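You operate a simulated robot arm through the tools that you are given. There is no shell and no other tool. Be economical: measure what you need, move in short steps, check, and stop when the job is done.

You are at the controls of a simulated two-armed robot. One attempt, no reset.

## Task
Lay the rack's green tube in slide A's free pocket, send the slide in and grip that tube.
Fine: use the screen keys: pin down, slide in, lift down, grip.

It is judged by the outcome, as a careful person would: the job done as asked, and still so three seconds after it is handed in. It fails if anything else is knocked over, pushed out of place, dropped, spilled or broken.

## Robot
Two 7-joint arms with fingered hands on one trunk, on a base that drives. Base frame: it is fixed to the floor where the robot stands at the start and does not move with it; the origin is under the middle of the robot, x ahead of it, y to its left, z up. Lengths are in m, angles in rad, forces in N, time in s.
The left shoulder is at the start at [0.021, 0.208, 1.348], the right one opposite. Places, roughly: a-slide [0.9, -0.2, 1]; a-slide pin [1.1, -0.1, 1]; grip key [0.8, -0.5, 0.7]; gripper [1.4, -0.1, 1.2]; lift key [0.8, -0.5, 0.7]; pin a key [0.6, -0.5, 0.7]; pocket 1 of white plate T2 [0.9, -0.2, 1.1]; pocket 2 of white plate T2 [0.9, -0.1, 1.1]; slide a key [0.6, -0.5, 0.7]. Payload 5 kg a hand.
The tool frame of a hand sits at the grasp point between the pads (the TCP): z along the fingers, y along the line on which they close. The tips reach 0.048 m beyond it. The gripper opens to 0.16 m. The gripper's body begins 0.056 m behind the TCP. The gripper is a hand of 4 fingers: y runs from the thumb to the fingers, the wrist lies at [-0.026, -0.142, -0.252] in the tool frame.
Orientation is that of the tool frame in the base frame, as a unit quaternion [x, y, z, w]. With the fingers straight down and the wrist toward the robot, the tool's x, y and z point along [0, 1, 0], [1, 0, 0] and [0, 0, -1] of the base frame.

## Interface
- The arms move only by the tool arm_command. It takes "left_increments", "right_increments" or both (then of equal length, played together; a hand with none holds still); each is a list of rows, each a list of 6 numbers: the turn, a rotation vector about the tool's x, y, z in rad, then the shift along the tool's x, y, z in m. In form: [[rx, ry, rz, tx, ty, tz], ...]. A call has 1 to 8 rows; each row is the pose to reach, as a shift and turn from the pose commanded when the call began, along the tool's axes at that moment. A row lasts 0.2 s, in which the tool goes at most 0.05 m and 0.15 rad; a call with a longer step from one row to the next is refused whole. A pose out of reach is approached as far as the arm can. The call stops where the force on the tool passes 40 N (or 10 N more than at its start, if that is more) or the arm is blocked; 0.2 s more then pass. In this call time passes only in rows, and 0.2 s behind the last. The reply holds the time, the measured pose of the TCP, the force on the tool along the base axes, the opening and the grip force, in the units named above and with some noise, with the torque about the TCP (base axes, N m) and any sound that the robot's microphone picked up, and new pictures: "pictures" is both (left out), scene, wrist or none (wrist: the cameras of the hands that moved).
- Cameras (640 x 400 px; columns grow to the right, rows downward): "scene" is now at [0.0907, -0.0428, 1.5422]; the picture's right is [-0.44, -0.90, 0.00], its down [-0.46, 0.22, -0.86] and it looks along [0.77, -0.38, -0.51] (base axes); focal length 258 px, centre (320, 200). "left" rides on the left gripper at [-0.087, -0.133, -0.189] in its tool frame; the picture's right is [-0.83, -0.26, 0.49], its down [0.51, -0.71, 0.49] and it looks along [0.22, 0.66, 0.72] (tool axes); focal length 238 px, centre (320, 200). "right" rides on the right gripper at [0.087, -0.133, -0.189] in its tool frame; the picture's right is [-0.83, 0.26, -0.49], its down [-0.51, -0.71, 0.49] and it looks along [-0.22, 0.66, 0.72] (tool axes); focal length 238 px, centre (320, 200). There is no depth. A picture from a camera that has moved, and an enlarged one, comes with that camera's place and axes in the base frame and with its lens.
- slide_trunk(by): slides the trunk up (or, below 0, down) by that many m; the arms and the scene camera ride with it, the base frame stays. It gives what a move gives, with no picture.
- drive_base(legs): drives the robot by 1 to 6 legs, each [ahead, left, turn to the left] in m, m and rad, along the robot's own axes; the way and the turn of a leg run together, so that a leg with both is an arc; at most 1.5 m and 3.142 rad a leg. The arms and the cameras ride along, it lands a little off, and it stops where it bumps. It gives what a move gives, and a new picture of the scene camera.
- finger_targets(index, middle, ring, thumb_bend, thumb_turn, hand): sets how far each is bent, from 0 (flat) to 1 (curled in); at 0.3 the hand is open as for a grip, at 0.7 the pads meet at the TCP. One left out holds its place. A second passes; each finger stops where it meets its share of the squeeze, and holds until it gets a number again. It is the only way to open and close the hand. It gives what a move gives, with no picture; readings hold the bend of each and the force on the fingers (four entries, about 0 where the hand has none), thumb and palm. thumb_turn goes from beside the hand (0) to across from the fingers (1), as for a grip.
- turn_head(pan, tilt): turns the head with the scene camera to pan (to the left, within 1.501 rad either way) and tilt (down, from -0.506 to 1.204), counted from straight ahead of the robot. It gives what a move gives, and a new picture of the scene camera.
- inspect(camera, box): a new picture of the part [left, top, right, bottom] of that camera's present view, enlarged. No time passes.
- hand_in(): hands the job in; it is judged then, once.

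Go step by step. Nothing tells you exact positions but the pictures and the camera data: compare them with the known pose of the tool, close in by small moves and look again before you grip or let go. The budget is 120 turns and 260 pictures, counting those below and the enlarged ones. Unless the task says otherwise, let go and move clear before handing in, and close with one line.

The tools are called after ">>>" by a JSON object that holds its "method" and its "body". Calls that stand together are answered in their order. arm_command: Moves the arms, as the interface text tells. Its arguments: {"type":"object","properties":{"left_increments":{"type":"array","items":{"type":"array","items":{"type":"number"}}},"right_increments":{"type":"array","items":{"type":"array","items":{"type":"number"}}},"pictures":{"type":"string","enum":["both","scene","wrist","none"]}},"required":[]} The other tools are called the same way: slide_trunk (by) slides the trunk up or down; finger_targets (index, middle, ring, thumb_bend, thumb_turn, hand) moves the fingers one by one; drive_base (legs) drives the base; turn_head (pan, tilt) turns the head that bears the scene camera; inspect (camera, box) takes an enlarged picture of a part of a camera's view; hand_in () hands the job in.

At the start:

```text
clock: 0.0
left_eef_pos: [0.6381, -0.1051, 1.2887]
left_tool_rot: [0.707, 0.707, 0.0, 0.0]
left_force: [-0.6, -1.0, 0.3]
left_torque: [-0.04, -0.03, 0.03]
left_grip_width: 0.1594
left_gripper_force: 0.1
left_shape: jaw
left_bend: [0.3, 0.3, 0.3, 0.3, 0.98]
left_finger forces: [0.1, 0.0, 0.1, 0.0, 0.0, 0.1]
right_eef_pos: [0.5409, -0.6548, 1.2666]
right_tool_rot: [0.708, 0.707, -0.001, 0.0]
right_force: [0.7, -0.4, 0.5]
right_torque: [0.0, -0.02, 0.03]
right_grip_width: 0.1596
right_gripper_force: 0.1
right_shape: jaw
right_bend: [0.3, 0.3, 0.3, 0.3, 0.98]
right_finger forces: [0.0, 0.0, 0.1, 0.0, 0.0, 0.0]
trunk travel left (down, up): [-0.35, 0.34]
robot x, y, heading: [-0.0022, 0.0001, -0.003]
head pan, tilt: [-0.452, 0.532]
```

scene: 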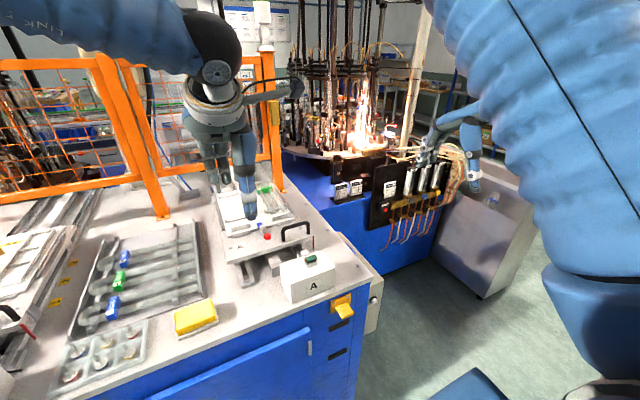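
right: 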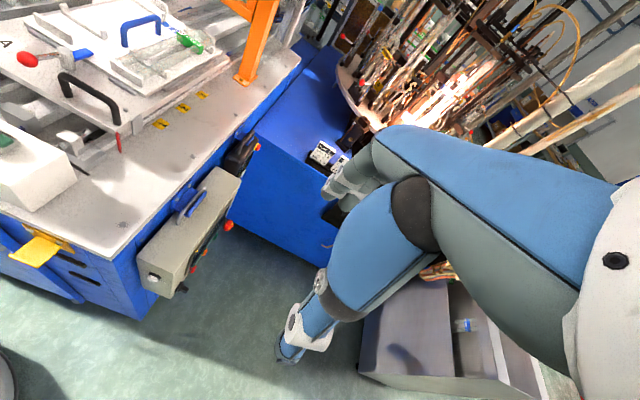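
left: 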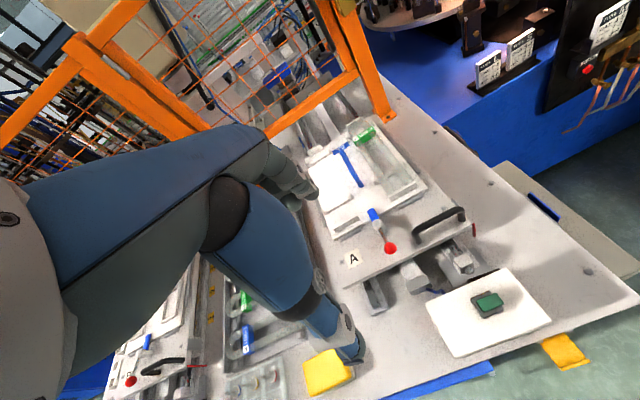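

I see slide A with its white plate in front, a rack with blue and green tubes at the left, and a panel box on the bench's right side. I'll enlarge these areas first.

>>> {"method": "inspect", "body": {"camera": "scene", "box": [40, 200, 240, 390]}}

>>> {"method": "inspect", "body": {"camera": "left", "box": [280, 100, 560, 320]}}

>>> {"method": "inspect", "body": {"camera": "right", "box": [0, 0, 300, 320]}}

```text
2.11 times, centred on (140, 295) of scene
camera zoom: at [0.0907, -0.0428, 1.5422], right [-0.44, -0.9, 0.0], down [-0.46, 0.22, -0.86], along [0.77, -0.38, -0.51], focal length 544 px, centre (699, 0)
```

zoom: 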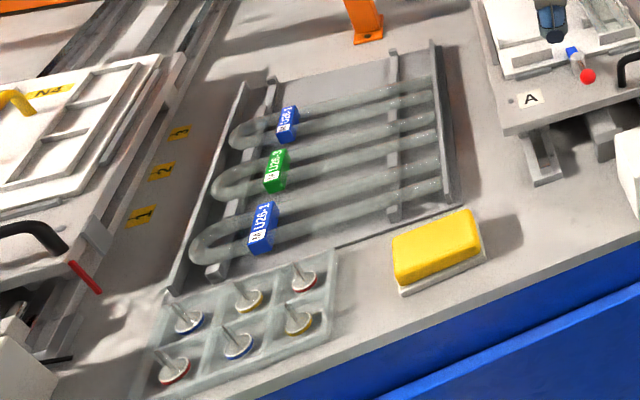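

```text
1.82 times, centred on (420, 210) of left
camera zoom: at [0.5064, -0.1918, 1.4776], right [-0.26, -0.83, -0.49], down [-0.71, 0.51, -0.49], along [0.66, 0.22, -0.72], focal length 433 px, centre (138, 182)
```

zoom: 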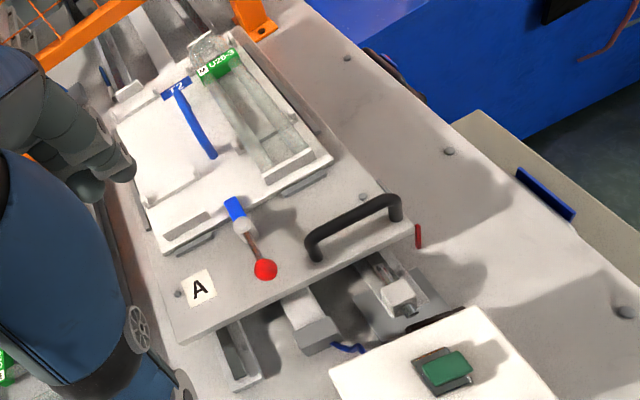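

```text
1.25 times, centred on (150, 160) of right
camera zoom: at [0.409, -0.5697, 1.4554], right [0.26, -0.83, 0.49], down [-0.71, -0.51, -0.49], along [0.66, -0.22, -0.72], focal length 298 px, centre (532, 250)
```

zoom: 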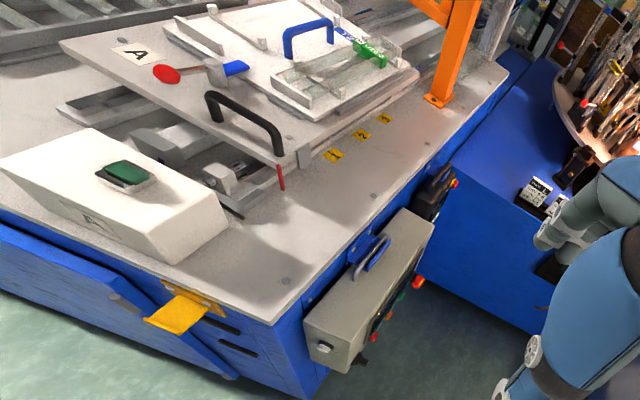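

Tubes in the rack are hairpin U's with their bends toward +y, with a green one in the middle. On T2, one green tube is already lying along x with its bend at the far end, and the free pocket looks to be on its left. I'll look closer with the head.

>>> {"method": "turn_head", "body": {"pan": 0.2, "tilt": 0.7}}

>>> {"method": "turn_head", "body": {"pan": -0.25, "tilt": 0.5}}

```text
clock: 1.0
left_eef_pos: [0.6402, -0.1053, 1.2882]
left_tool_rot: [0.707, 0.707, 0.0, 0.0]
left_force: [-0.4, 1.0, -0.8]
left_torque: [0.02, 0.0, 0.02]
left_grip_width: 0.1595
left_gripper_force: 0.0
left_shape: jaw
left_bend: [0.3, 0.3, 0.3, 0.3, 0.98]
left_finger forces: [0.0, 0.1, 0.0, 0.0, 0.0, 0.0]
right_eef_pos: [0.54, -0.6559, 1.2661]
right_tool_rot: [0.707, 0.707, 0.001, 0.0]
right_force: [-0.7, -0.4, 0.4]
right_torque: [-0.04, 0.0, -0.01]
right_grip_width: 0.1598
right_gripper_force: 0.1
right_shape: jaw
right_bend: [0.3, 0.3, 0.3, 0.3, 0.98]
right_finger forces: [0.0, 0.0, 0.0, 0.1, 0.0, 0.0]
trunk travel left (down, up): [-0.35, 0.34]
robot x, y, heading: [-0.0008, 0.001, -0.002]
head pan, tilt: [0.201, 0.7]
camera scene: at [0.0928, 0.0136, 1.5275], right [0.2, -0.98, 0.0], down [-0.63, -0.13, -0.76], along [0.75, 0.15, -0.64], focal length 258 px, centre (320, 200)
```

scene: 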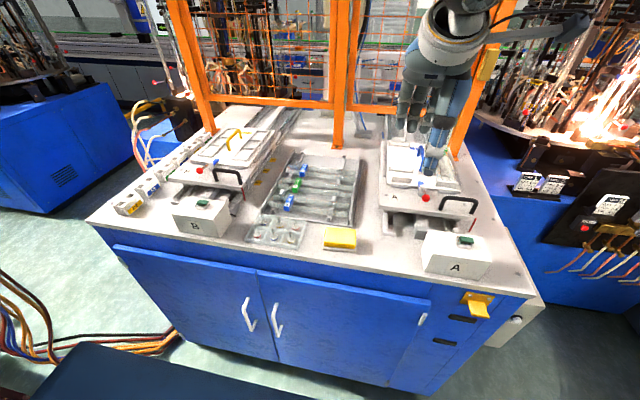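

```text
clock: 1.9
left_eef_pos: [0.639, -0.1061, 1.2883]
left_tool_rot: [0.707, 0.708, 0.0, 0.0]
left_force: [-0.2, 0.4, -0.6]
left_torque: [0.01, -0.01, -0.02]
left_grip_width: 0.1595
left_gripper_force: 0.1
left_shape: jaw
left_bend: [0.3, 0.3, 0.3, 0.3, 0.98]
left_finger forces: [0.0, 0.0, 0.0, 0.0, 0.0, 0.0]
right_eef_pos: [0.5414, -0.6551, 1.2678]
right_tool_rot: [0.707, 0.707, -0.001, -0.001]
right_force: [0.3, 0.2, -0.3]
right_torque: [-0.02, 0.0, 0.0]
right_grip_width: 0.1596
right_gripper_force: 0.0
right_shape: jaw
right_bend: [0.3, 0.3, 0.3, 0.3, 0.98]
right_finger forces: [0.0, 0.0, 0.1, 0.0, 0.1, 0.0]
trunk travel left (down, up): [-0.35, 0.34]
robot x, y, heading: [-0.0006, -0.0021, -0.001]
head pan, tilt: [-0.25, 0.499]
camera scene: at [0.0978, -0.0257, 1.5451], right [-0.25, -0.97, 0.0], down [-0.46, 0.12, -0.88], along [0.85, -0.22, -0.48], focal length 258 px, centre (320, 200)
```

scene: 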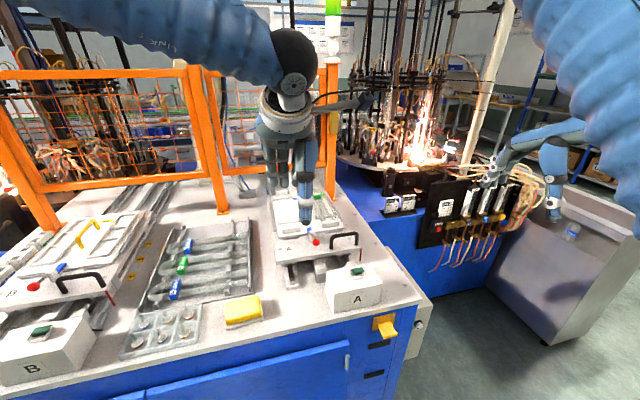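

I'll move the left hand left over the rack (still high) to clear the scene view of T2 and view the rack.

>>> {"method": "arm_command", "body": {"left_increments": [[0, 0, 0, 0.05, 0, 0], [0, 0, 0, 0.1, 0, 0], [0, 0, 0, 0.15, 0, 0], [0, 0, 0, 0.2, 0, 0], [0, 0, 0, 0.25, 0, 0]]}}

>>> {"method": "inspect", "body": {"camera": "scene", "box": [220, 160, 420, 320]}}

```text
clock: 3.1
left_eef_pos: [0.639, 0.1467, 1.2889]
left_tool_rot: [0.707, 0.707, -0.001, 0.0]
left_force: [-0.6, 1.4, 0.6]
left_torque: [-0.08, -0.08, -0.01]
left_grip_width: 0.1598
left_gripper_force: 0.0
left_shape: jaw
left_bend: [0.3, 0.3, 0.3, 0.3, 0.98]
left_finger forces: [0.0, 0.0, 0.1, 0.0, 0.0, 0.1]
right_eef_pos: [0.5408, -0.653, 1.2694]
right_tool_rot: [0.706, 0.708, -0.001, 0.0]
right_force: [-0.1, 0.6, 0.5]
right_torque: [-0.13, -0.08, -0.02]
right_grip_width: 0.1597
right_gripper_force: 0.2
right_shape: jaw
right_bend: [0.3, 0.3, 0.3, 0.3, 0.98]
right_finger forces: [0.0, 0.1, 0.0, 0.1, 0.1, 0.0]
trunk travel left (down, up): [-0.35, 0.34]
robot x, y, heading: [-0.0018, 0.0007, 0.003]
head pan, tilt: [-0.25, 0.499]
camera scene: at [0.097, -0.0233, 1.5452], right [-0.25, -0.97, 0.0], down [-0.46, 0.12, -0.88], along [0.85, -0.22, -0.48], focal length 258 px, centre (320, 200)
camera left: at [0.5061, 0.0607, 1.4778], right [-0.26, -0.83, -0.49], down [-0.71, 0.51, -0.49], along [0.66, 0.22, -0.72], focal length 238 px, centre (320, 200)
```

scene: 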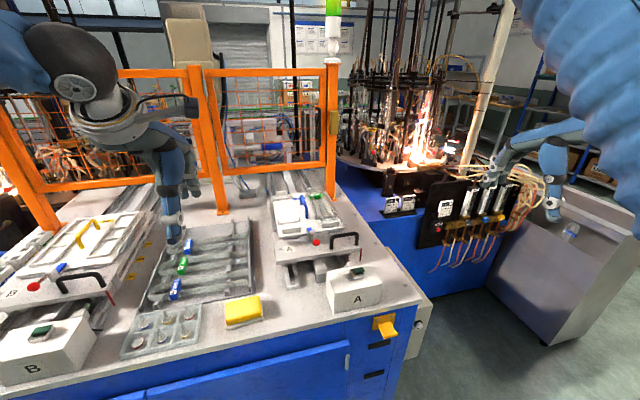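
left: 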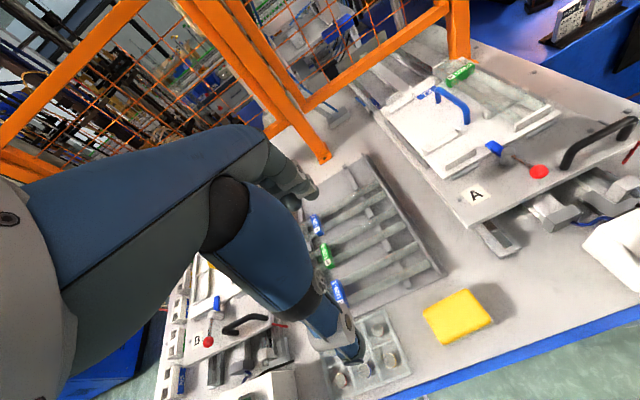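

```text
2.50 times, centred on (320, 240) of scene
camera zoom: at [0.097, -0.0233, 1.5452], right [-0.25, -0.97, 0.0], down [-0.46, 0.12, -0.88], along [0.85, -0.22, -0.48], focal length 646 px, centre (320, 100)
```

zoom: 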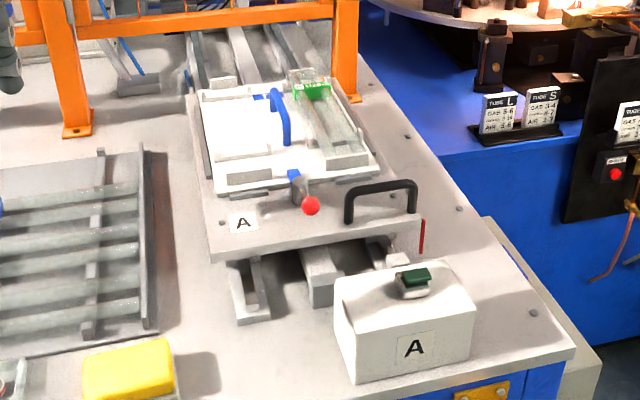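

>>> {"method": "inspect", "body": {"camera": "left", "box": [370, 50, 570, 190]}}

>>> {"method": "inspect", "body": {"camera": "left", "box": [270, 140, 470, 300]}}

>>> {"method": "inspect", "body": {"camera": "scene", "box": [260, 180, 360, 240]}}

```text
2.86 times, centred on (470, 120) of left
camera zoom: at [0.5061, 0.0607, 1.4778], right [-0.26, -0.83, -0.49], down [-0.71, 0.51, -0.49], along [0.66, 0.22, -0.72], focal length 681 px, centre (-109, 429)
```

zoom: 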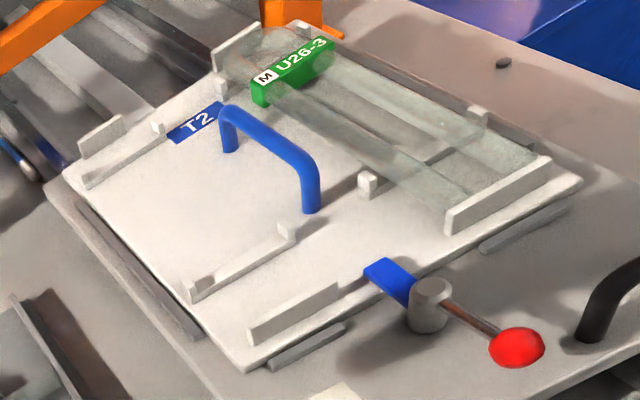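

```text
2.50 times, centred on (370, 220) of left
camera zoom: at [0.5061, 0.0607, 1.4778], right [-0.26, -0.83, -0.49], down [-0.71, 0.51, -0.49], along [0.66, 0.22, -0.72], focal length 596 px, centre (195, 150)
```

zoom: 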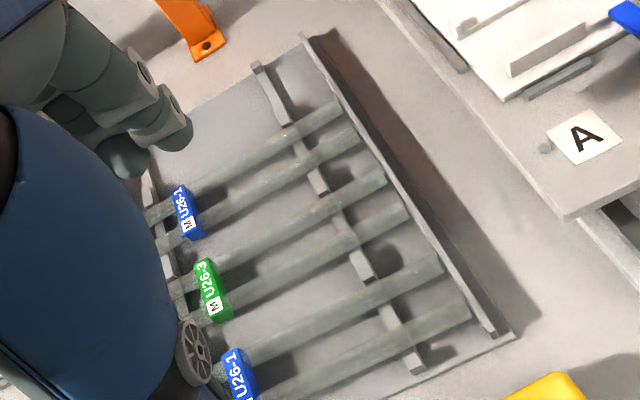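

```text
6.40 times, centred on (310, 210) of scene
camera zoom: at [0.097, -0.0233, 1.5452], right [-0.25, -0.97, 0.0], down [-0.46, 0.12, -0.88], along [0.85, -0.22, -0.48], focal length 1653 px, centre (384, 136)
```

zoom: 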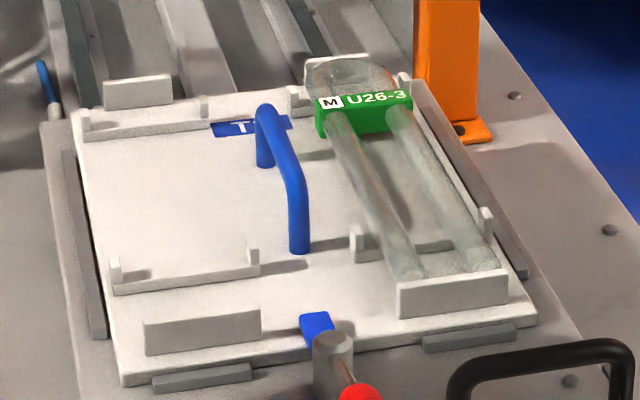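

Geometry so far: green rack tube along y at x≈0.79 (ends y≈0.05, label y≈0.24, z≈0.98); free pocket centred at y≈-0.114, cradles x≈0.91–1.09. Neighbouring tubes are close, so I'll pre-narrow the fingers and check the width.

>>> {"method": "finger_targets", "body": {"hand": "left", "index": 0.5, "middle": 0.5, "ring": 0.5, "thumb_bend": 0.5, "thumb_turn": 1.0}}

>>> {"method": "turn_head", "body": {"pan": 0.22, "tilt": 0.5}}

>>> {"method": "inspect", "body": {"camera": "scene", "box": [220, 150, 420, 275]}}

```text
clock: 4.1
left_eef_pos: [0.6389, 0.1455, 1.2891]
left_tool_rot: [0.708, 0.707, 0.0, 0.0]
left_force: [-0.1, 0.8, 0.0]
left_torque: [-0.03, -0.02, 0.01]
left_grip_width: 0.0916
left_gripper_force: 0.2
left_shape: fingers
left_bend: [0.5, 0.5, 0.5, 0.5, 1.0]
left_finger forces: [0.0, 0.0, 0.0, 0.0, 0.0, 0.0]
right_eef_pos: [0.5413, -0.6552, 1.2675]
right_tool_rot: [0.707, 0.707, 0.0, 0.0]
right_force: [0.0, 1.0, -0.7]
right_torque: [-0.02, 0.02, -0.02]
right_grip_width: 0.1595
right_gripper_force: 0.1
right_shape: jaw
right_bend: [0.3, 0.3, 0.3, 0.3, 0.98]
right_finger forces: [0.0, 0.0, 0.1, 0.0, 0.0, 0.1]
trunk travel left (down, up): [-0.35, 0.34]
robot x, y, heading: [0.0028, -0.0001, 0.004]
head pan, tilt: [-0.25, 0.499]
```

```text
clock: 5.0
left_eef_pos: [0.6392, 0.1445, 1.288]
left_tool_rot: [0.707, 0.707, 0.0, 0.0]
left_force: [-0.6, -0.1, 0.1]
left_torque: [-0.02, 0.01, -0.02]
left_grip_width: 0.0916
left_gripper_force: 0.0
left_shape: fingers
left_bend: [0.5, 0.5, 0.5, 0.5, 1.0]
left_finger forces: [0.1, 0.0, 0.0, 0.1, 0.1, 0.0]
right_eef_pos: [0.5408, -0.6562, 1.2677]
right_tool_rot: [0.707, 0.707, 0.0, 0.0]
right_force: [0.6, 0.3, -0.2]
right_torque: [0.0, 0.02, -0.03]
right_grip_width: 0.1597
right_gripper_force: 0.1
right_shape: jaw
right_bend: [0.3, 0.3, 0.3, 0.3, 0.98]
right_finger forces: [0.1, 0.1, 0.0, 0.0, 0.1, 0.0]
trunk travel left (down, up): [-0.35, 0.34]
robot x, y, heading: [-0.004, -0.0006, -0.005]
head pan, tilt: [0.22, 0.499]
camera scene: at [0.0983, 0.0167, 1.5452], right [0.22, -0.98, 0.0], down [-0.47, -0.1, -0.88], along [0.86, 0.19, -0.48], focal length 258 px, centre (320, 200)
```

scene: 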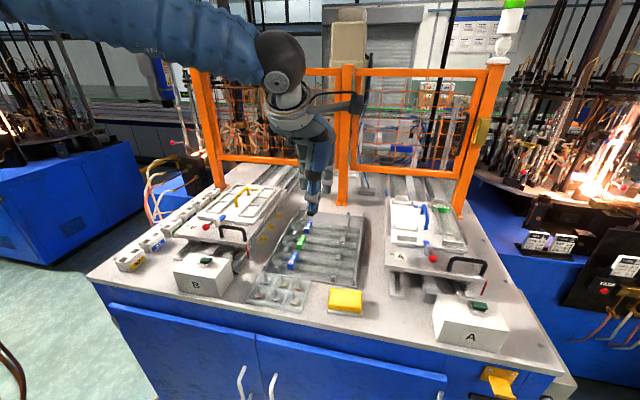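

```text
3.20 times, centred on (320, 212) of scene
camera zoom: at [0.0983, 0.0167, 1.5452], right [0.22, -0.98, 0.0], down [-0.47, -0.1, -0.88], along [0.86, 0.19, -0.48], focal length 826 px, centre (320, 160)
```

zoom: 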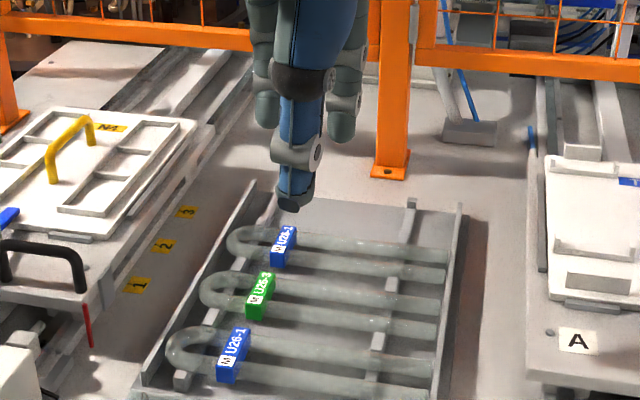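

I need the finger profile seen from the side, so I'll turn the left hand about its axis (this also tests the placing orientation).

>>> {"method": "arm_command", "body": {"left_increments": [[0, 0, 0.15, 0, 0, 0], [0, 0, 0.3, 0, 0, 0], [0, 0, 0.45, 0, 0, 0], [0, 0, 0.6, 0, 0, 0], [0, 0, 0.75, 0, 0, 0], [0, 0, 0.9, 0, 0, 0], [0, 0, 1.05, 0, 0, 0], [0, 0, 1.2, 0, 0, 0]], "pictures": "none"}}

>>> {"method": "arm_command", "body": {"left_increments": [[0, 0, 0.13, 0, 0, 0], [0, 0, 0.26, 0, 0, 0], [0, 0, 0.37, 0, 0, 0]], "pictures": "both"}}

>>> {"method": "inspect", "body": {"camera": "scene", "box": [240, 100, 400, 220]}}

```text
clock: 6.8
left_eef_pos: [0.5671, 0.0827, 1.3234]
left_tool_rot: [0.972, 0.227, 0.04, -0.037]
left_force: [-0.9, 5.6, 20.4]
left_torque: [-0.83, -0.26, -0.06]
left_grip_width: 0.0908
left_gripper_force: 0.1
left_shape: fingers
left_bend: [0.5, 0.5, 0.5, 0.5, 1.0]
left_finger forces: [0.0, 0.0, 0.0, 0.0, 0.0, 0.0]
left hand out of reach, approached as far as the arm can: row 6, 7, 8
right_eef_pos: [0.5405, -0.6598, 1.2637]
right_tool_rot: [0.707, 0.707, 0.002, -0.002]
right_force: [-0.7, -4.0, -4.2]
right_torque: [0.64, -0.15, 0.07]
right_grip_width: 0.1598
right_gripper_force: 0.0
right_shape: jaw
right_bend: [0.3, 0.3, 0.3, 0.3, 0.97]
right_finger forces: [0.0, 0.0, 0.1, 0.0, 0.1, 0.1]
trunk travel left (down, up): [-0.35, 0.34]
robot x, y, heading: [0.0008, 0.0011, -0.001]
head pan, tilt: [0.22, 0.499]
```

```text
clock: 7.7
left_eef_pos: [0.4425, 0.0431, 1.3263]
left_tool_rot: [0.998, 0.061, -0.004, -0.022]
left_force: [0.4, 0.1, -0.8]
left_torque: [-0.1, 0.06, 0.02]
left_grip_width: 0.0911
left_gripper_force: 0.0
left_shape: fingers
left_bend: [0.5, 0.5, 0.5, 0.5, 1.0]
left_finger forces: [0.0, 0.0, 0.1, 0.0, 0.1, 0.0]
left hand out of reach, approached as far as the arm can: row 1, 2, 3
right_eef_pos: [0.5421, -0.6524, 1.2674]
right_tool_rot: [0.706, 0.708, -0.002, 0.0]
right_force: [0.8, 0.8, 0.0]
right_torque: [-0.11, 0.07, 0.03]
right_grip_width: 0.1595
right_gripper_force: 0.0
right_shape: jaw
right_bend: [0.3, 0.3, 0.3, 0.3, 0.97]
right_finger forces: [0.1, 0.1, 0.0, 0.1, 0.0, 0.0]
trunk travel left (down, up): [-0.35, 0.34]
robot x, y, heading: [0.0012, 0.0023, 0.001]
head pan, tilt: [0.22, 0.499]
camera scene: at [0.0993, 0.019, 1.5451], right [0.22, -0.98, 0.0], down [-0.47, -0.11, -0.88], along [0.86, 0.19, -0.48], focal length 258 px, centre (320, 200)
camera left: at [0.3413, 0.1562, 1.5214], right [-0.86, 0.18, -0.47], down [0.41, 0.79, -0.46], along [0.29, -0.59, -0.75], focal length 238 px, centre (320, 200)
```

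scene: 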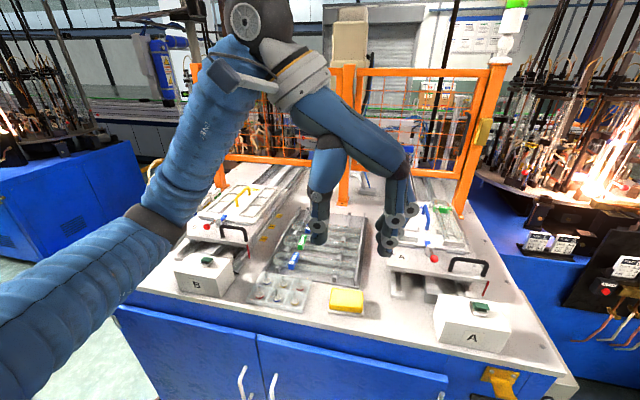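
left: 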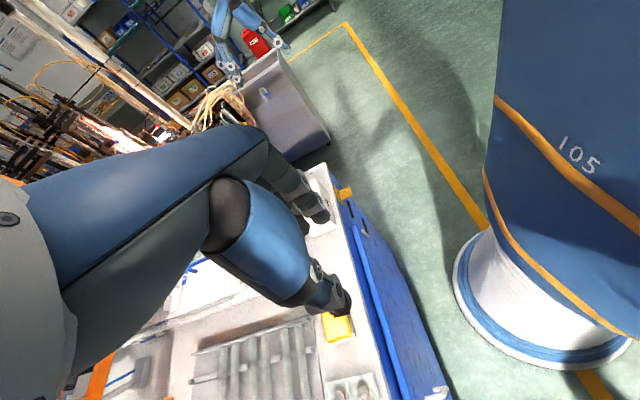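

```text
3.33 times, centred on (320, 160) of scene
camera zoom: at [0.0993, 0.019, 1.5451], right [0.22, -0.98, 0.0], down [-0.47, -0.11, -0.88], along [0.86, 0.19, -0.48], focal length 861 px, centre (320, 333)
```

zoom: 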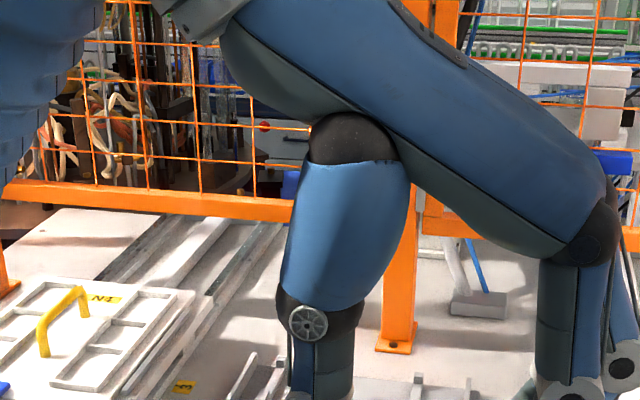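

>>> {"method": "inspect", "body": {"camera": "scene", "box": [280, 140, 440, 270]}}

```text
3.08 times, centred on (360, 205) of scene
camera zoom: at [0.0993, 0.019, 1.5451], right [0.22, -0.98, 0.0], down [-0.47, -0.11, -0.88], along [0.86, 0.19, -0.48], focal length 795 px, centre (197, 185)
```

zoom: 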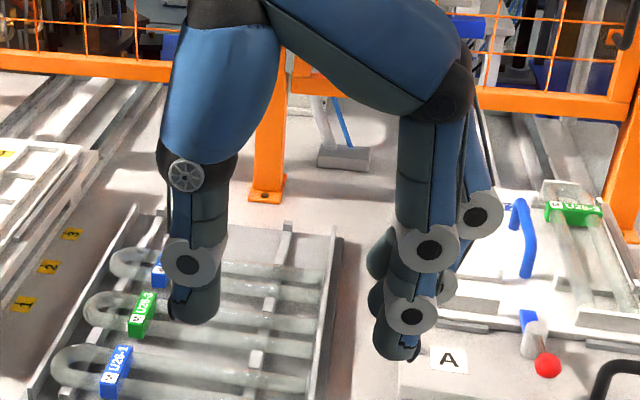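

Fingers are long capsules with tips ≈0.06 below the TCP; the neighbouring tubes are about 0.1 apart, so there is enough room. Turning the hand back to the default orientation now.

>>> {"method": "arm_command", "body": {"left_increments": [[0, 0, -0.15, 0, 0, 0], [0, 0, -0.3, 0, 0, 0], [0, 0, -0.45, 0, 0, 0], [0, 0, -0.6, 0, 0, 0], [0, 0, -0.75, 0, 0, 0], [0, 0, -0.9, 0, 0, 0], [0, 0, -1.05, 0, 0, 0], [0, 0, -1.2, 0, 0, 0]], "pictures": "none"}}

>>> {"method": "finger_targets", "body": {"hand": "left", "index": 0.53, "middle": 0.53, "ring": 0.53, "thumb_bend": 0.53}}

```text
clock: 9.4
left_eef_pos: [0.4383, 0.0393, 1.3279]
left_tool_rot: [0.799, 0.601, 0.01, -0.016]
left_force: [-0.6, -0.4, 0.1]
left_torque: [0.04, -0.05, 0.01]
left_grip_width: 0.0912
left_gripper_force: 0.0
left_shape: fingers
left_bend: [0.5, 0.5, 0.5, 0.5, 1.0]
left_finger forces: [0.0, 0.1, 0.0, 0.0, 0.1, 0.0]
right_eef_pos: [0.5398, -0.6564, 1.2667]
right_tool_rot: [0.707, 0.708, 0.001, -0.001]
right_force: [-0.9, -0.7, 0.0]
right_torque: [0.08, -0.1, 0.0]
right_grip_width: 0.1597
right_gripper_force: 0.1
right_shape: jaw
right_bend: [0.3, 0.3, 0.3, 0.3, 0.97]
right_finger forces: [0.1, 0.0, 0.1, 0.1, 0.1, 0.0]
trunk travel left (down, up): [-0.35, 0.34]
robot x, y, heading: [0.0012, -0.0, -0.003]
head pan, tilt: [0.22, 0.499]
```

```text
clock: 10.4
left_eef_pos: [0.4394, 0.0417, 1.3256]
left_tool_rot: [0.799, 0.601, 0.01, -0.016]
left_force: [-0.4, -0.5, 0.2]
left_torque: [-0.01, -0.02, -0.01]
left_grip_width: 0.0795
left_gripper_force: 0.1
left_shape: fingers
left_bend: [0.53, 0.53, 0.53, 0.53, 1.0]
left_finger forces: [0.1, 0.1, 0.0, 0.1, 0.0, 0.1]
right_eef_pos: [0.5395, -0.6552, 1.2668]
right_tool_rot: [0.707, 0.707, 0.0, -0.001]
right_force: [-0.7, 0.8, -1.0]
right_torque: [0.05, -0.01, -0.02]
right_grip_width: 0.1597
right_gripper_force: 0.0
right_shape: jaw
right_bend: [0.3, 0.3, 0.3, 0.3, 0.97]
right_finger forces: [0.0, 0.0, 0.0, 0.0, 0.0, 0.0]
trunk travel left (down, up): [-0.35, 0.34]
robot x, y, heading: [0.0006, 0.0057, 0.001]
head pan, tilt: [0.22, 0.499]
```

>>> {"method": "arm_command", "body": {"left_increments": [[-0.004, -0.018, -0.14, 0, 0, 0], [-0.008, -0.037, -0.281, 0, 0, 0]], "pictures": "none"}}

>>> {"method": "arm_command", "body": {"left_increments": [[0, 0, 0, 0.018, 0.044, 0], [0, 0, 0, 0.036, 0.088, 0], [0, 0, 0, 0.054, 0.132, 0], [0, 0, 0, 0.072, 0.176, 0.01], [0, 0, 0, 0.09, 0.22, 0.02], [0, 0, 0, 0.108, 0.264, 0.03], [0, 0, 0, 0.126, 0.308, 0.04], [0, 0, 0, 0.138, 0.352, 0.05]], "pictures": "both"}}

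```text
clock: 11.1
left_eef_pos: [0.4389, 0.0401, 1.3265]
left_tool_rot: [0.708, 0.706, -0.001, 0.0]
left_force: [-1.0, -1.0, -0.9]
left_torque: [0.02, -0.01, -0.01]
left_grip_width: 0.0796
left_gripper_force: 0.1
left_shape: fingers
left_bend: [0.53, 0.53, 0.53, 0.53, 1.0]
left_finger forces: [0.0, 0.1, 0.0, 0.0, 0.0, 0.0]
right_eef_pos: [0.5404, -0.6557, 1.2673]
right_tool_rot: [0.707, 0.707, -0.001, 0.001]
right_force: [0.5, -0.5, 0.2]
right_torque: [0.04, -0.03, 0.01]
right_grip_width: 0.1598
right_gripper_force: 0.2
right_shape: jaw
right_bend: [0.3, 0.3, 0.3, 0.3, 0.97]
right_finger forces: [0.1, 0.1, 0.0, 0.0, 0.0, 0.0]
trunk travel left (down, up): [-0.35, 0.34]
robot x, y, heading: [0.001, -0.0033, 0.002]
head pan, tilt: [0.22, 0.499]
```

```text
clock: 12.8
left_eef_pos: [0.7943, 0.1786, 1.2763]
left_tool_rot: [0.708, 0.706, 0.0, -0.001]
left_force: [1.6, 0.2, -1.0]
left_torque: [0.06, 0.11, 0.0]
left_grip_width: 0.0791
left_gripper_force: 0.0
left_shape: fingers
left_bend: [0.53, 0.53, 0.53, 0.53, 1.0]
left_finger forces: [0.0, 0.0, 0.1, 0.1, 0.0, 0.0]
right_eef_pos: [0.5435, -0.6548, 1.267]
right_tool_rot: [0.708, 0.707, -0.001, 0.0]
right_force: [1.8, 0.6, -0.6]
right_torque: [0.01, 0.13, 0.03]
right_grip_width: 0.1599
right_gripper_force: 0.1
right_shape: jaw
right_bend: [0.3, 0.3, 0.3, 0.3, 0.97]
right_finger forces: [0.0, 0.0, 0.1, 0.1, 0.0, 0.0]
trunk travel left (down, up): [-0.35, 0.34]
robot x, y, heading: [0.0003, 0.0014, -0.0]
head pan, tilt: [0.22, 0.499]
camera scene: at [0.1007, 0.0168, 1.5449], right [0.22, -0.98, 0.0], down [-0.47, -0.1, -0.88], along [0.86, 0.19, -0.48], focal length 258 px, centre (320, 200)
camera left: at [0.6612, 0.0927, 1.4649], right [-0.26, -0.83, -0.49], down [-0.71, 0.51, -0.49], along [0.65, 0.22, -0.72], focal length 238 px, centre (320, 200)
```

scene: 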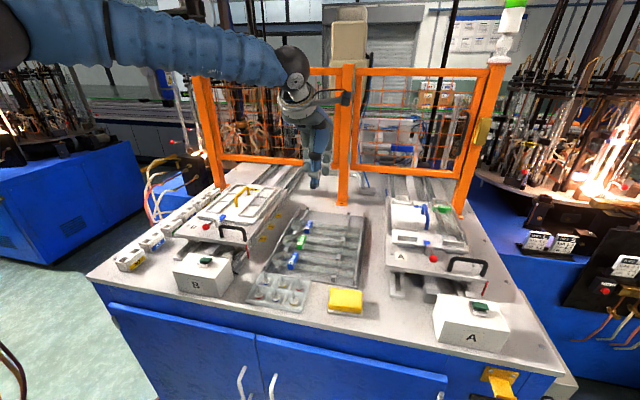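
left: 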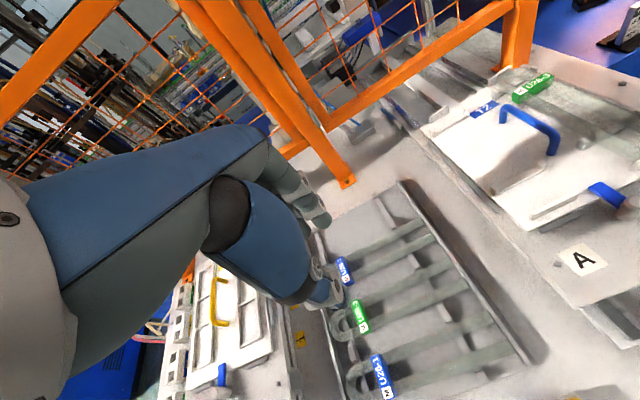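

>>> {"method": "inspect", "body": {"camera": "left", "box": [300, 170, 540, 400]}}

>>> {"method": "inspect", "body": {"camera": "scene", "box": [250, 110, 390, 300]}}

```text
1.74 times, centred on (420, 285) of left
camera zoom: at [0.6612, 0.0927, 1.4649], right [-0.26, -0.83, -0.49], down [-0.71, 0.51, -0.49], along [0.65, 0.22, -0.72], focal length 414 px, centre (146, 52)
```

zoom: 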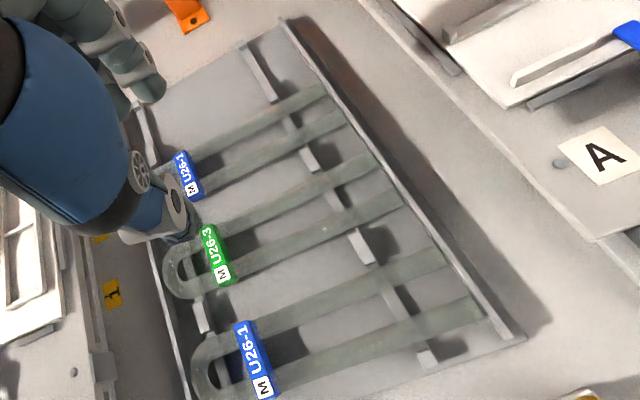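

```text
2.11 times, centred on (320, 205) of scene
camera zoom: at [0.1007, 0.0168, 1.5449], right [0.22, -0.98, 0.0], down [-0.47, -0.1, -0.88], along [0.86, 0.19, -0.48], focal length 544 px, centre (320, 190)
```

zoom: 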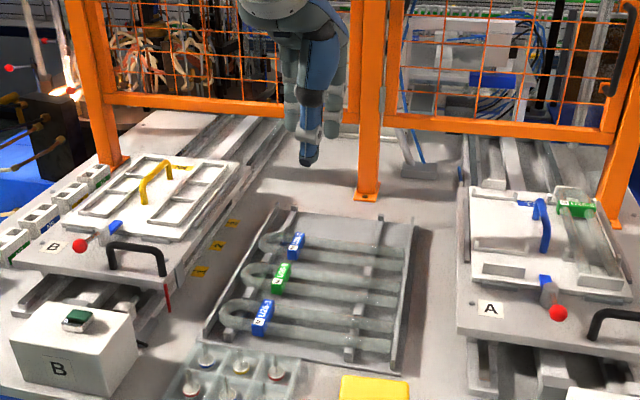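

Refined green tube centreline x≈0.78, z≈0.985. Moving above it and partly down to check alignment.

>>> {"method": "arm_command", "body": {"left_increments": [[0, 0, 0, 0, -0.014, 0.03], [0, 0, 0, 0, -0.014, 0.08], [0, 0, 0, 0, -0.014, 0.13], [0, 0, 0, 0, -0.014, 0.165]], "pictures": "both"}}

>>> {"method": "inspect", "body": {"camera": "scene", "box": [260, 180, 380, 300]}}

>>> {"method": "inspect", "body": {"camera": "left", "box": [240, 180, 480, 400]}}

```text
clock: 13.8
left_eef_pos: [0.7764, 0.178, 1.112]
left_tool_rot: [0.709, 0.706, 0.001, 0.0]
left_force: [1.6, -0.3, 1.1]
left_torque: [-0.03, 0.18, -0.05]
left_grip_width: 0.0789
left_gripper_force: 0.0
left_shape: fingers
left_bend: [0.53, 0.53, 0.53, 0.53, 1.0]
left_finger forces: [0.0, 0.0, 0.0, 0.0, 0.1, 0.1]
right_eef_pos: [0.5433, -0.6551, 1.2659]
right_tool_rot: [0.707, 0.707, 0.0, -0.001]
right_force: [1.0, 0.3, -0.7]
right_torque: [-0.01, 0.05, 0.02]
right_grip_width: 0.1598
right_gripper_force: 0.1
right_shape: jaw
right_bend: [0.3, 0.3, 0.3, 0.3, 0.97]
right_finger forces: [0.0, 0.0, 0.1, 0.0, 0.1, 0.1]
trunk travel left (down, up): [-0.35, 0.34]
robot x, y, heading: [-0.0007, -0.001, 0.0]
head pan, tilt: [0.22, 0.499]
camera scene: at [0.0997, 0.0167, 1.545], right [0.22, -0.98, 0.0], down [-0.47, -0.1, -0.88], along [0.86, 0.19, -0.48], focal length 258 px, centre (320, 200)
camera left: at [0.6448, 0.0928, 1.3008], right [-0.26, -0.83, -0.49], down [-0.71, 0.51, -0.49], along [0.66, 0.22, -0.72], focal length 238 px, centre (320, 200)
```

scene: 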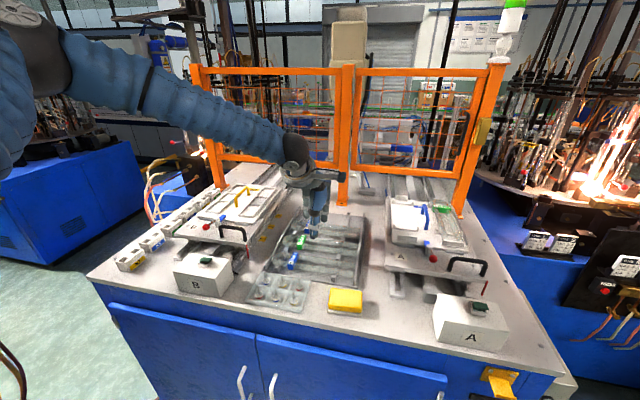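
left: 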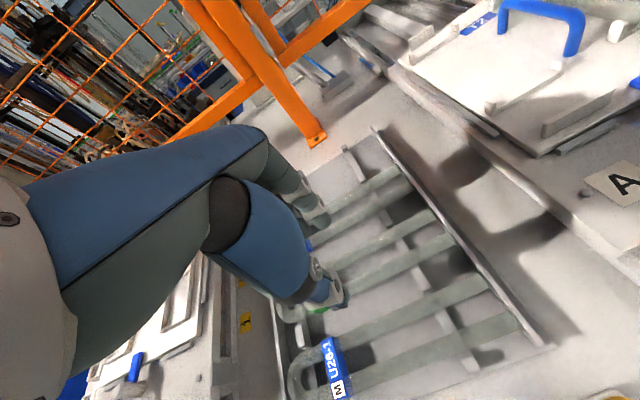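

```text
3.33 times, centred on (320, 240) of scene
camera zoom: at [0.0997, 0.0167, 1.545], right [0.22, -0.98, 0.0], down [-0.47, -0.1, -0.88], along [0.86, 0.19, -0.48], focal length 861 px, centre (320, 67)
```

zoom: 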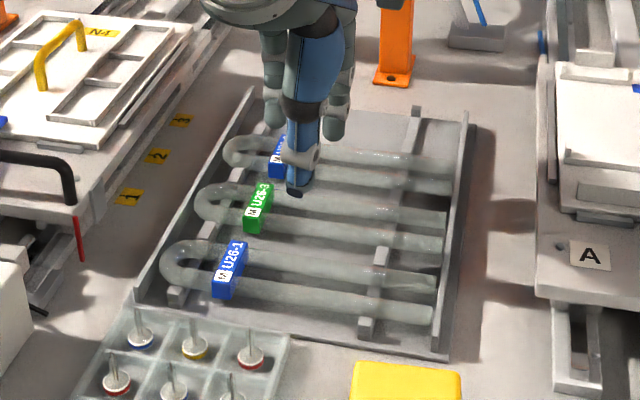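

```text
1.82 times, centred on (360, 290) of left
camera zoom: at [0.6448, 0.0928, 1.3008], right [-0.26, -0.83, -0.49], down [-0.71, 0.51, -0.49], along [0.66, 0.22, -0.72], focal length 433 px, centre (247, 36)
```

zoom: 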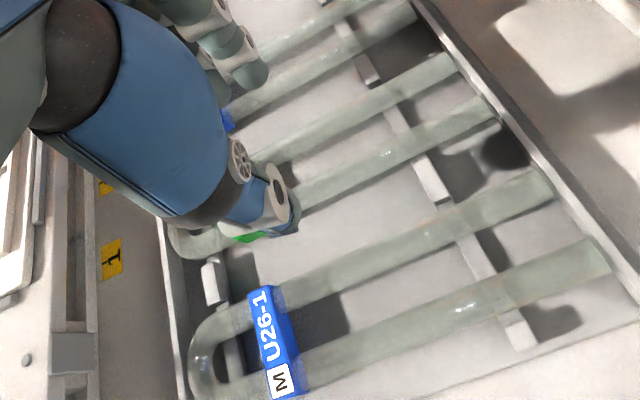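

Tube axis x≈0.78, z≈0.995. I'll narrow slightly to centre the digits in the gaps and descend a bit, with a check.

>>> {"method": "finger_targets", "body": {"hand": "left", "index": 0.545, "middle": 0.545, "ring": 0.545, "thumb_bend": 0.55}}

>>> {"method": "arm_command", "body": {"left_increments": [[0, 0, 0, 0, 0.001, 0.025], [0, 0, 0, 0, 0.002, 0.045]], "pictures": "none"}}

>>> {"method": "inspect", "body": {"camera": "left", "box": [280, 150, 440, 310]}}

>>> {"method": "inspect", "body": {"camera": "scene", "box": [270, 200, 370, 280]}}

```text
clock: 14.8
left_eef_pos: [0.7767, 0.1795, 1.1125]
left_tool_rot: [0.708, 0.706, 0.0, 0.0]
left_force: [-0.5, 0.2, 0.8]
left_torque: [0.02, 0.0, 0.0]
left_grip_width: 0.0735
left_gripper_force: 0.0
left_shape: fingers
left_bend: [0.54, 0.54, 0.54, 0.55, 1.0]
left_finger forces: [0.0, 0.0, 0.1, 0.0, 0.0, 0.0]
right_eef_pos: [0.5414, -0.6541, 1.2679]
right_tool_rot: [0.707, 0.707, -0.001, 0.0]
right_force: [0.1, 0.3, -0.2]
right_torque: [-0.01, 0.02, -0.02]
right_grip_width: 0.1598
right_gripper_force: 0.1
right_shape: jaw
right_bend: [0.3, 0.3, 0.3, 0.3, 0.97]
right_finger forces: [0.0, 0.0, 0.0, 0.0, 0.1, 0.0]
trunk travel left (down, up): [-0.35, 0.34]
robot x, y, heading: [-0.0002, 0.0007, 0.002]
head pan, tilt: [0.22, 0.499]
```

```text
clock: 15.4
left_eef_pos: [0.7797, 0.1778, 1.0661]
left_tool_rot: [0.709, 0.706, 0.0, 0.0]
left_force: [0.8, 1.5, 0.7]
left_torque: [0.01, 0.09, 0.02]
left_grip_width: 0.0732
left_gripper_force: 0.2
left_shape: fingers
left_bend: [0.54, 0.54, 0.54, 0.55, 1.0]
left_finger forces: [0.0, 0.0, 0.0, 0.0, 0.0, 0.0]
right_eef_pos: [0.5414, -0.6544, 1.2674]
right_tool_rot: [0.706, 0.708, 0.0, 0.0]
right_force: [1.2, -0.5, 0.5]
right_torque: [0.01, 0.01, 0.05]
right_grip_width: 0.1599
right_gripper_force: 0.0
right_shape: jaw
right_bend: [0.3, 0.3, 0.3, 0.3, 0.97]
right_finger forces: [0.1, 0.0, 0.1, 0.0, 0.0, 0.1]
trunk travel left (down, up): [-0.35, 0.34]
robot x, y, heading: [0.001, -0.0037, -0.003]
head pan, tilt: [0.22, 0.499]
```

```text
2.50 times, centred on (360, 230) of left
camera zoom: at [0.6466, 0.0916, 1.2565], right [-0.26, -0.83, -0.49], down [-0.71, 0.51, -0.49], along [0.66, 0.22, -0.72], focal length 596 px, centre (220, 125)
```

zoom: 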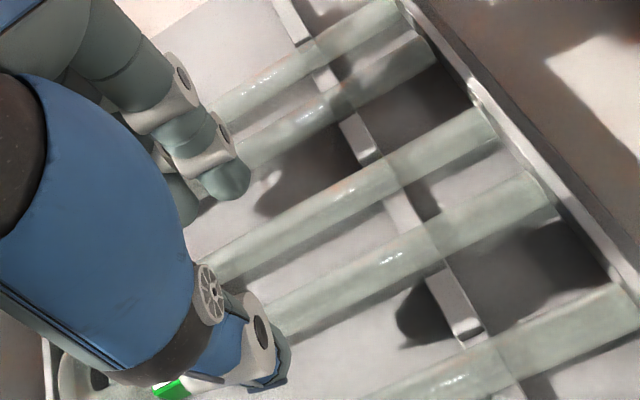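

```text
5.00 times, centred on (320, 240) of scene
camera zoom: at [0.0987, 0.0167, 1.5451], right [0.22, -0.98, 0.0], down [-0.47, -0.1, -0.88], along [0.86, 0.19, -0.48], focal length 1291 px, centre (320, 0)
```

zoom: 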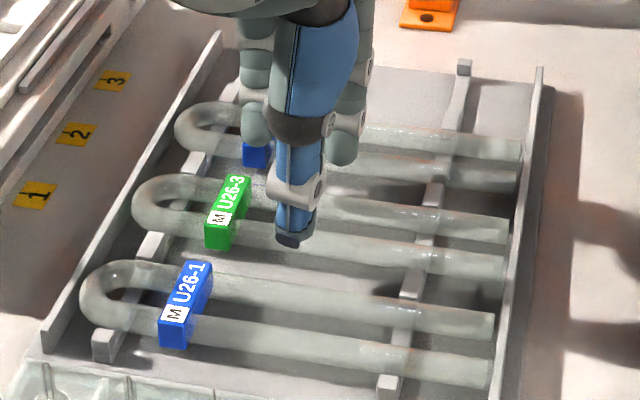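

>>> {"method": "arm_command", "body": {"left_increments": [[0, 0, 0, 0, -0.002, 0.015], [0, 0, 0, 0, -0.002, 0.028]], "pictures": "none"}}

>>> {"method": "inspect", "body": {"camera": "left", "box": [280, 150, 440, 310]}}

>>> {"method": "inspect", "body": {"camera": "scene", "box": [270, 200, 370, 280]}}

```text
clock: 16.1
left_eef_pos: [0.7787, 0.1773, 1.0391]
left_tool_rot: [0.709, 0.705, 0.0, 0.0]
left_force: [0.6, -0.5, 1.0]
left_torque: [-0.01, 0.01, 0.01]
left_grip_width: 0.0735
left_gripper_force: 0.1
left_shape: fingers
left_bend: [0.54, 0.54, 0.54, 0.55, 1.0]
left_finger forces: [0.1, 0.1, 0.0, 0.0, 0.0, 0.0]
right_eef_pos: [0.541, -0.6552, 1.2676]
right_tool_rot: [0.707, 0.707, -0.001, 0.0]
right_force: [0.4, -0.2, 0.4]
right_torque: [0.02, 0.02, -0.01]
right_grip_width: 0.1599
right_gripper_force: 0.1
right_shape: jaw
right_bend: [0.3, 0.3, 0.3, 0.3, 0.97]
right_finger forces: [0.0, 0.0, 0.1, 0.0, 0.0, 0.0]
trunk travel left (down, up): [-0.35, 0.34]
robot x, y, heading: [0.0019, 0.0007, -0.0]
head pan, tilt: [0.22, 0.499]
```

```text
2.50 times, centred on (360, 230) of left
camera zoom: at [0.6448, 0.0915, 1.2283], right [-0.26, -0.83, -0.49], down [-0.71, 0.51, -0.49], along [0.66, 0.22, -0.72], focal length 596 px, centre (220, 125)
```

zoom: 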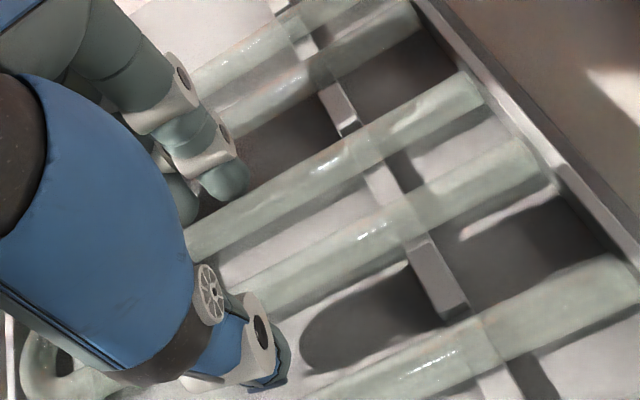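

```text
5.00 times, centred on (320, 240) of scene
camera zoom: at [0.0984, 0.0166, 1.5451], right [0.22, -0.98, 0.0], down [-0.47, -0.1, -0.88], along [0.86, 0.19, -0.48], focal length 1291 px, centre (320, 0)
```

zoom: 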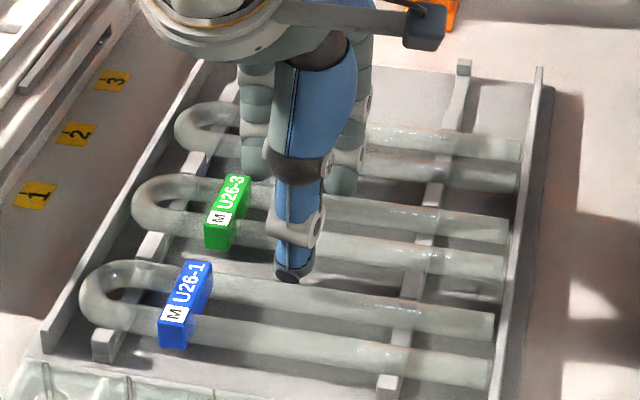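

>>> {"method": "arm_command", "body": {"left_increments": [[0, 0, 0, 0, 0, 0.006], [0, 0, 0, 0, 0, 0.011]], "pictures": "none"}}

>>> {"method": "inspect", "body": {"camera": "scene", "box": [285, 220, 345, 265]}}

>>> {"method": "inspect", "body": {"camera": "left", "box": [290, 150, 410, 270]}}

```text
clock: 16.6
left_eef_pos: [0.7782, 0.1771, 1.0313]
left_tool_rot: [0.708, 0.706, 0.002, 0.001]
left_force: [0.7, 1.8, 13.9]
left_torque: [0.26, -0.72, 0.06]
left_grip_width: 0.0734
left_gripper_force: 6.7
left_shape: fingers
left_bend: [0.54, 0.54, 0.54, 0.55, 1.0]
left_finger forces: [0.1, 14.1, 0.0, 0.0, 0.0, 0.0]
right_eef_pos: [0.5389, -0.6549, 1.2683]
right_tool_rot: [0.707, 0.707, 0.0, 0.0]
right_force: [-0.4, -0.8, -0.1]
right_torque: [-0.01, -0.01, 0.0]
right_grip_width: 0.1599
right_gripper_force: 0.2
right_shape: jaw
right_bend: [0.3, 0.3, 0.3, 0.3, 0.97]
right_finger forces: [0.1, 0.0, 0.0, 0.0, 0.0, 0.1]
trunk travel left (down, up): [-0.35, 0.34]
robot x, y, heading: [-0.0, -0.0011, 0.004]
head pan, tilt: [0.22, 0.499]
```

```text
8.89 times, centred on (315, 242) of scene
camera zoom: at [0.0969, 0.0166, 1.5454], right [0.22, -0.98, 0.0], down [-0.47, -0.1, -0.88], along [0.86, 0.19, -0.48], focal length 2296 px, centre (364, -178)
```

zoom: 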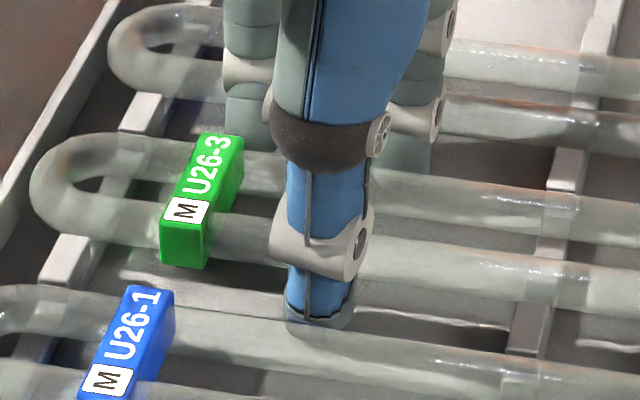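

```text
3.33 times, centred on (350, 210) of left
camera zoom: at [0.6448, 0.092, 1.2194], right [-0.26, -0.83, -0.49], down [-0.71, 0.51, -0.49], along [0.66, 0.22, -0.72], focal length 794 px, centre (220, 167)
```

zoom: 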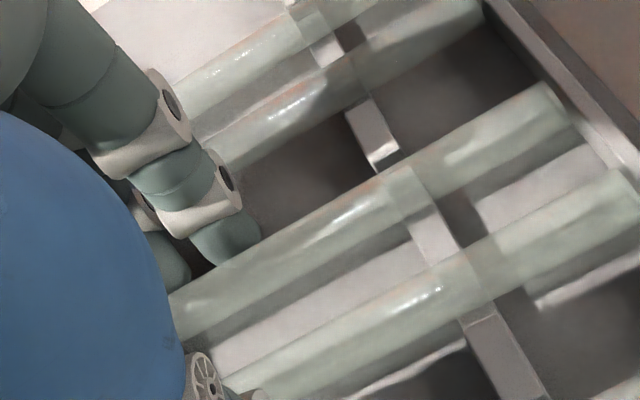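

The middle fingertip touched the rack floor; backing off 4 mm and then closing on the green tube.

>>> {"method": "arm_command", "body": {"left_increments": [[0, 0, 0, 0, 0, -0.004]], "pictures": "none"}}

>>> {"method": "finger_targets", "body": {"hand": "left", "index": 0.58, "middle": 0.58, "ring": 0.58, "thumb_bend": 0.58}}

```text
clock: 17.1
left_eef_pos: [0.7777, 0.1785, 1.0311]
left_tool_rot: [0.709, 0.706, 0.0, 0.0]
left_force: [1.7, 0.6, 6.7]
left_torque: [0.14, -0.34, 0.03]
left_grip_width: 0.0739
left_gripper_force: 2.8
left_shape: fingers
left_bend: [0.54, 0.54, 0.54, 0.55, 1.0]
left_finger forces: [0.0, 6.0, 0.0, 0.1, 0.1, 0.0]
right_eef_pos: [0.541, -0.6557, 1.2666]
right_tool_rot: [0.707, 0.708, -0.001, 0.0]
right_force: [-1.0, -0.8, 0.1]
right_torque: [0.0, -0.02, 0.01]
right_grip_width: 0.1596
right_gripper_force: 0.1
right_shape: jaw
right_bend: [0.3, 0.3, 0.3, 0.3, 0.97]
right_finger forces: [0.1, 0.1, 0.0, 0.1, 0.1, 0.1]
trunk travel left (down, up): [-0.35, 0.34]
robot x, y, heading: [0.0005, 0.0006, 0.002]
head pan, tilt: [0.22, 0.499]
```

```text
clock: 18.1
left_eef_pos: [0.777, 0.1773, 1.0307]
left_tool_rot: [0.708, 0.706, 0.0, 0.001]
left_force: [-0.4, 0.2, 1.9]
left_torque: [0.01, -0.05, -0.02]
left_grip_width: 0.0666
left_gripper_force: 3.3
left_shape: fingers
left_bend: [0.56, 0.56, 0.56, 0.56, 1.0]
left_finger forces: [0.8, 2.8, 0.7, 0.1, 2.5, 0.0]
right_eef_pos: [0.5409, -0.6551, 1.2665]
right_tool_rot: [0.707, 0.707, 0.0, 0.0]
right_force: [0.2, -0.1, 0.3]
right_torque: [0.01, -0.03, 0.0]
right_grip_width: 0.1599
right_gripper_force: 0.1
right_shape: jaw
right_bend: [0.3, 0.3, 0.3, 0.3, 0.97]
right_finger forces: [0.1, 0.0, 0.0, 0.0, 0.1, 0.1]
trunk travel left (down, up): [-0.35, 0.34]
robot x, y, heading: [0.0006, 0.0023, -0.002]
head pan, tilt: [0.22, 0.499]
```

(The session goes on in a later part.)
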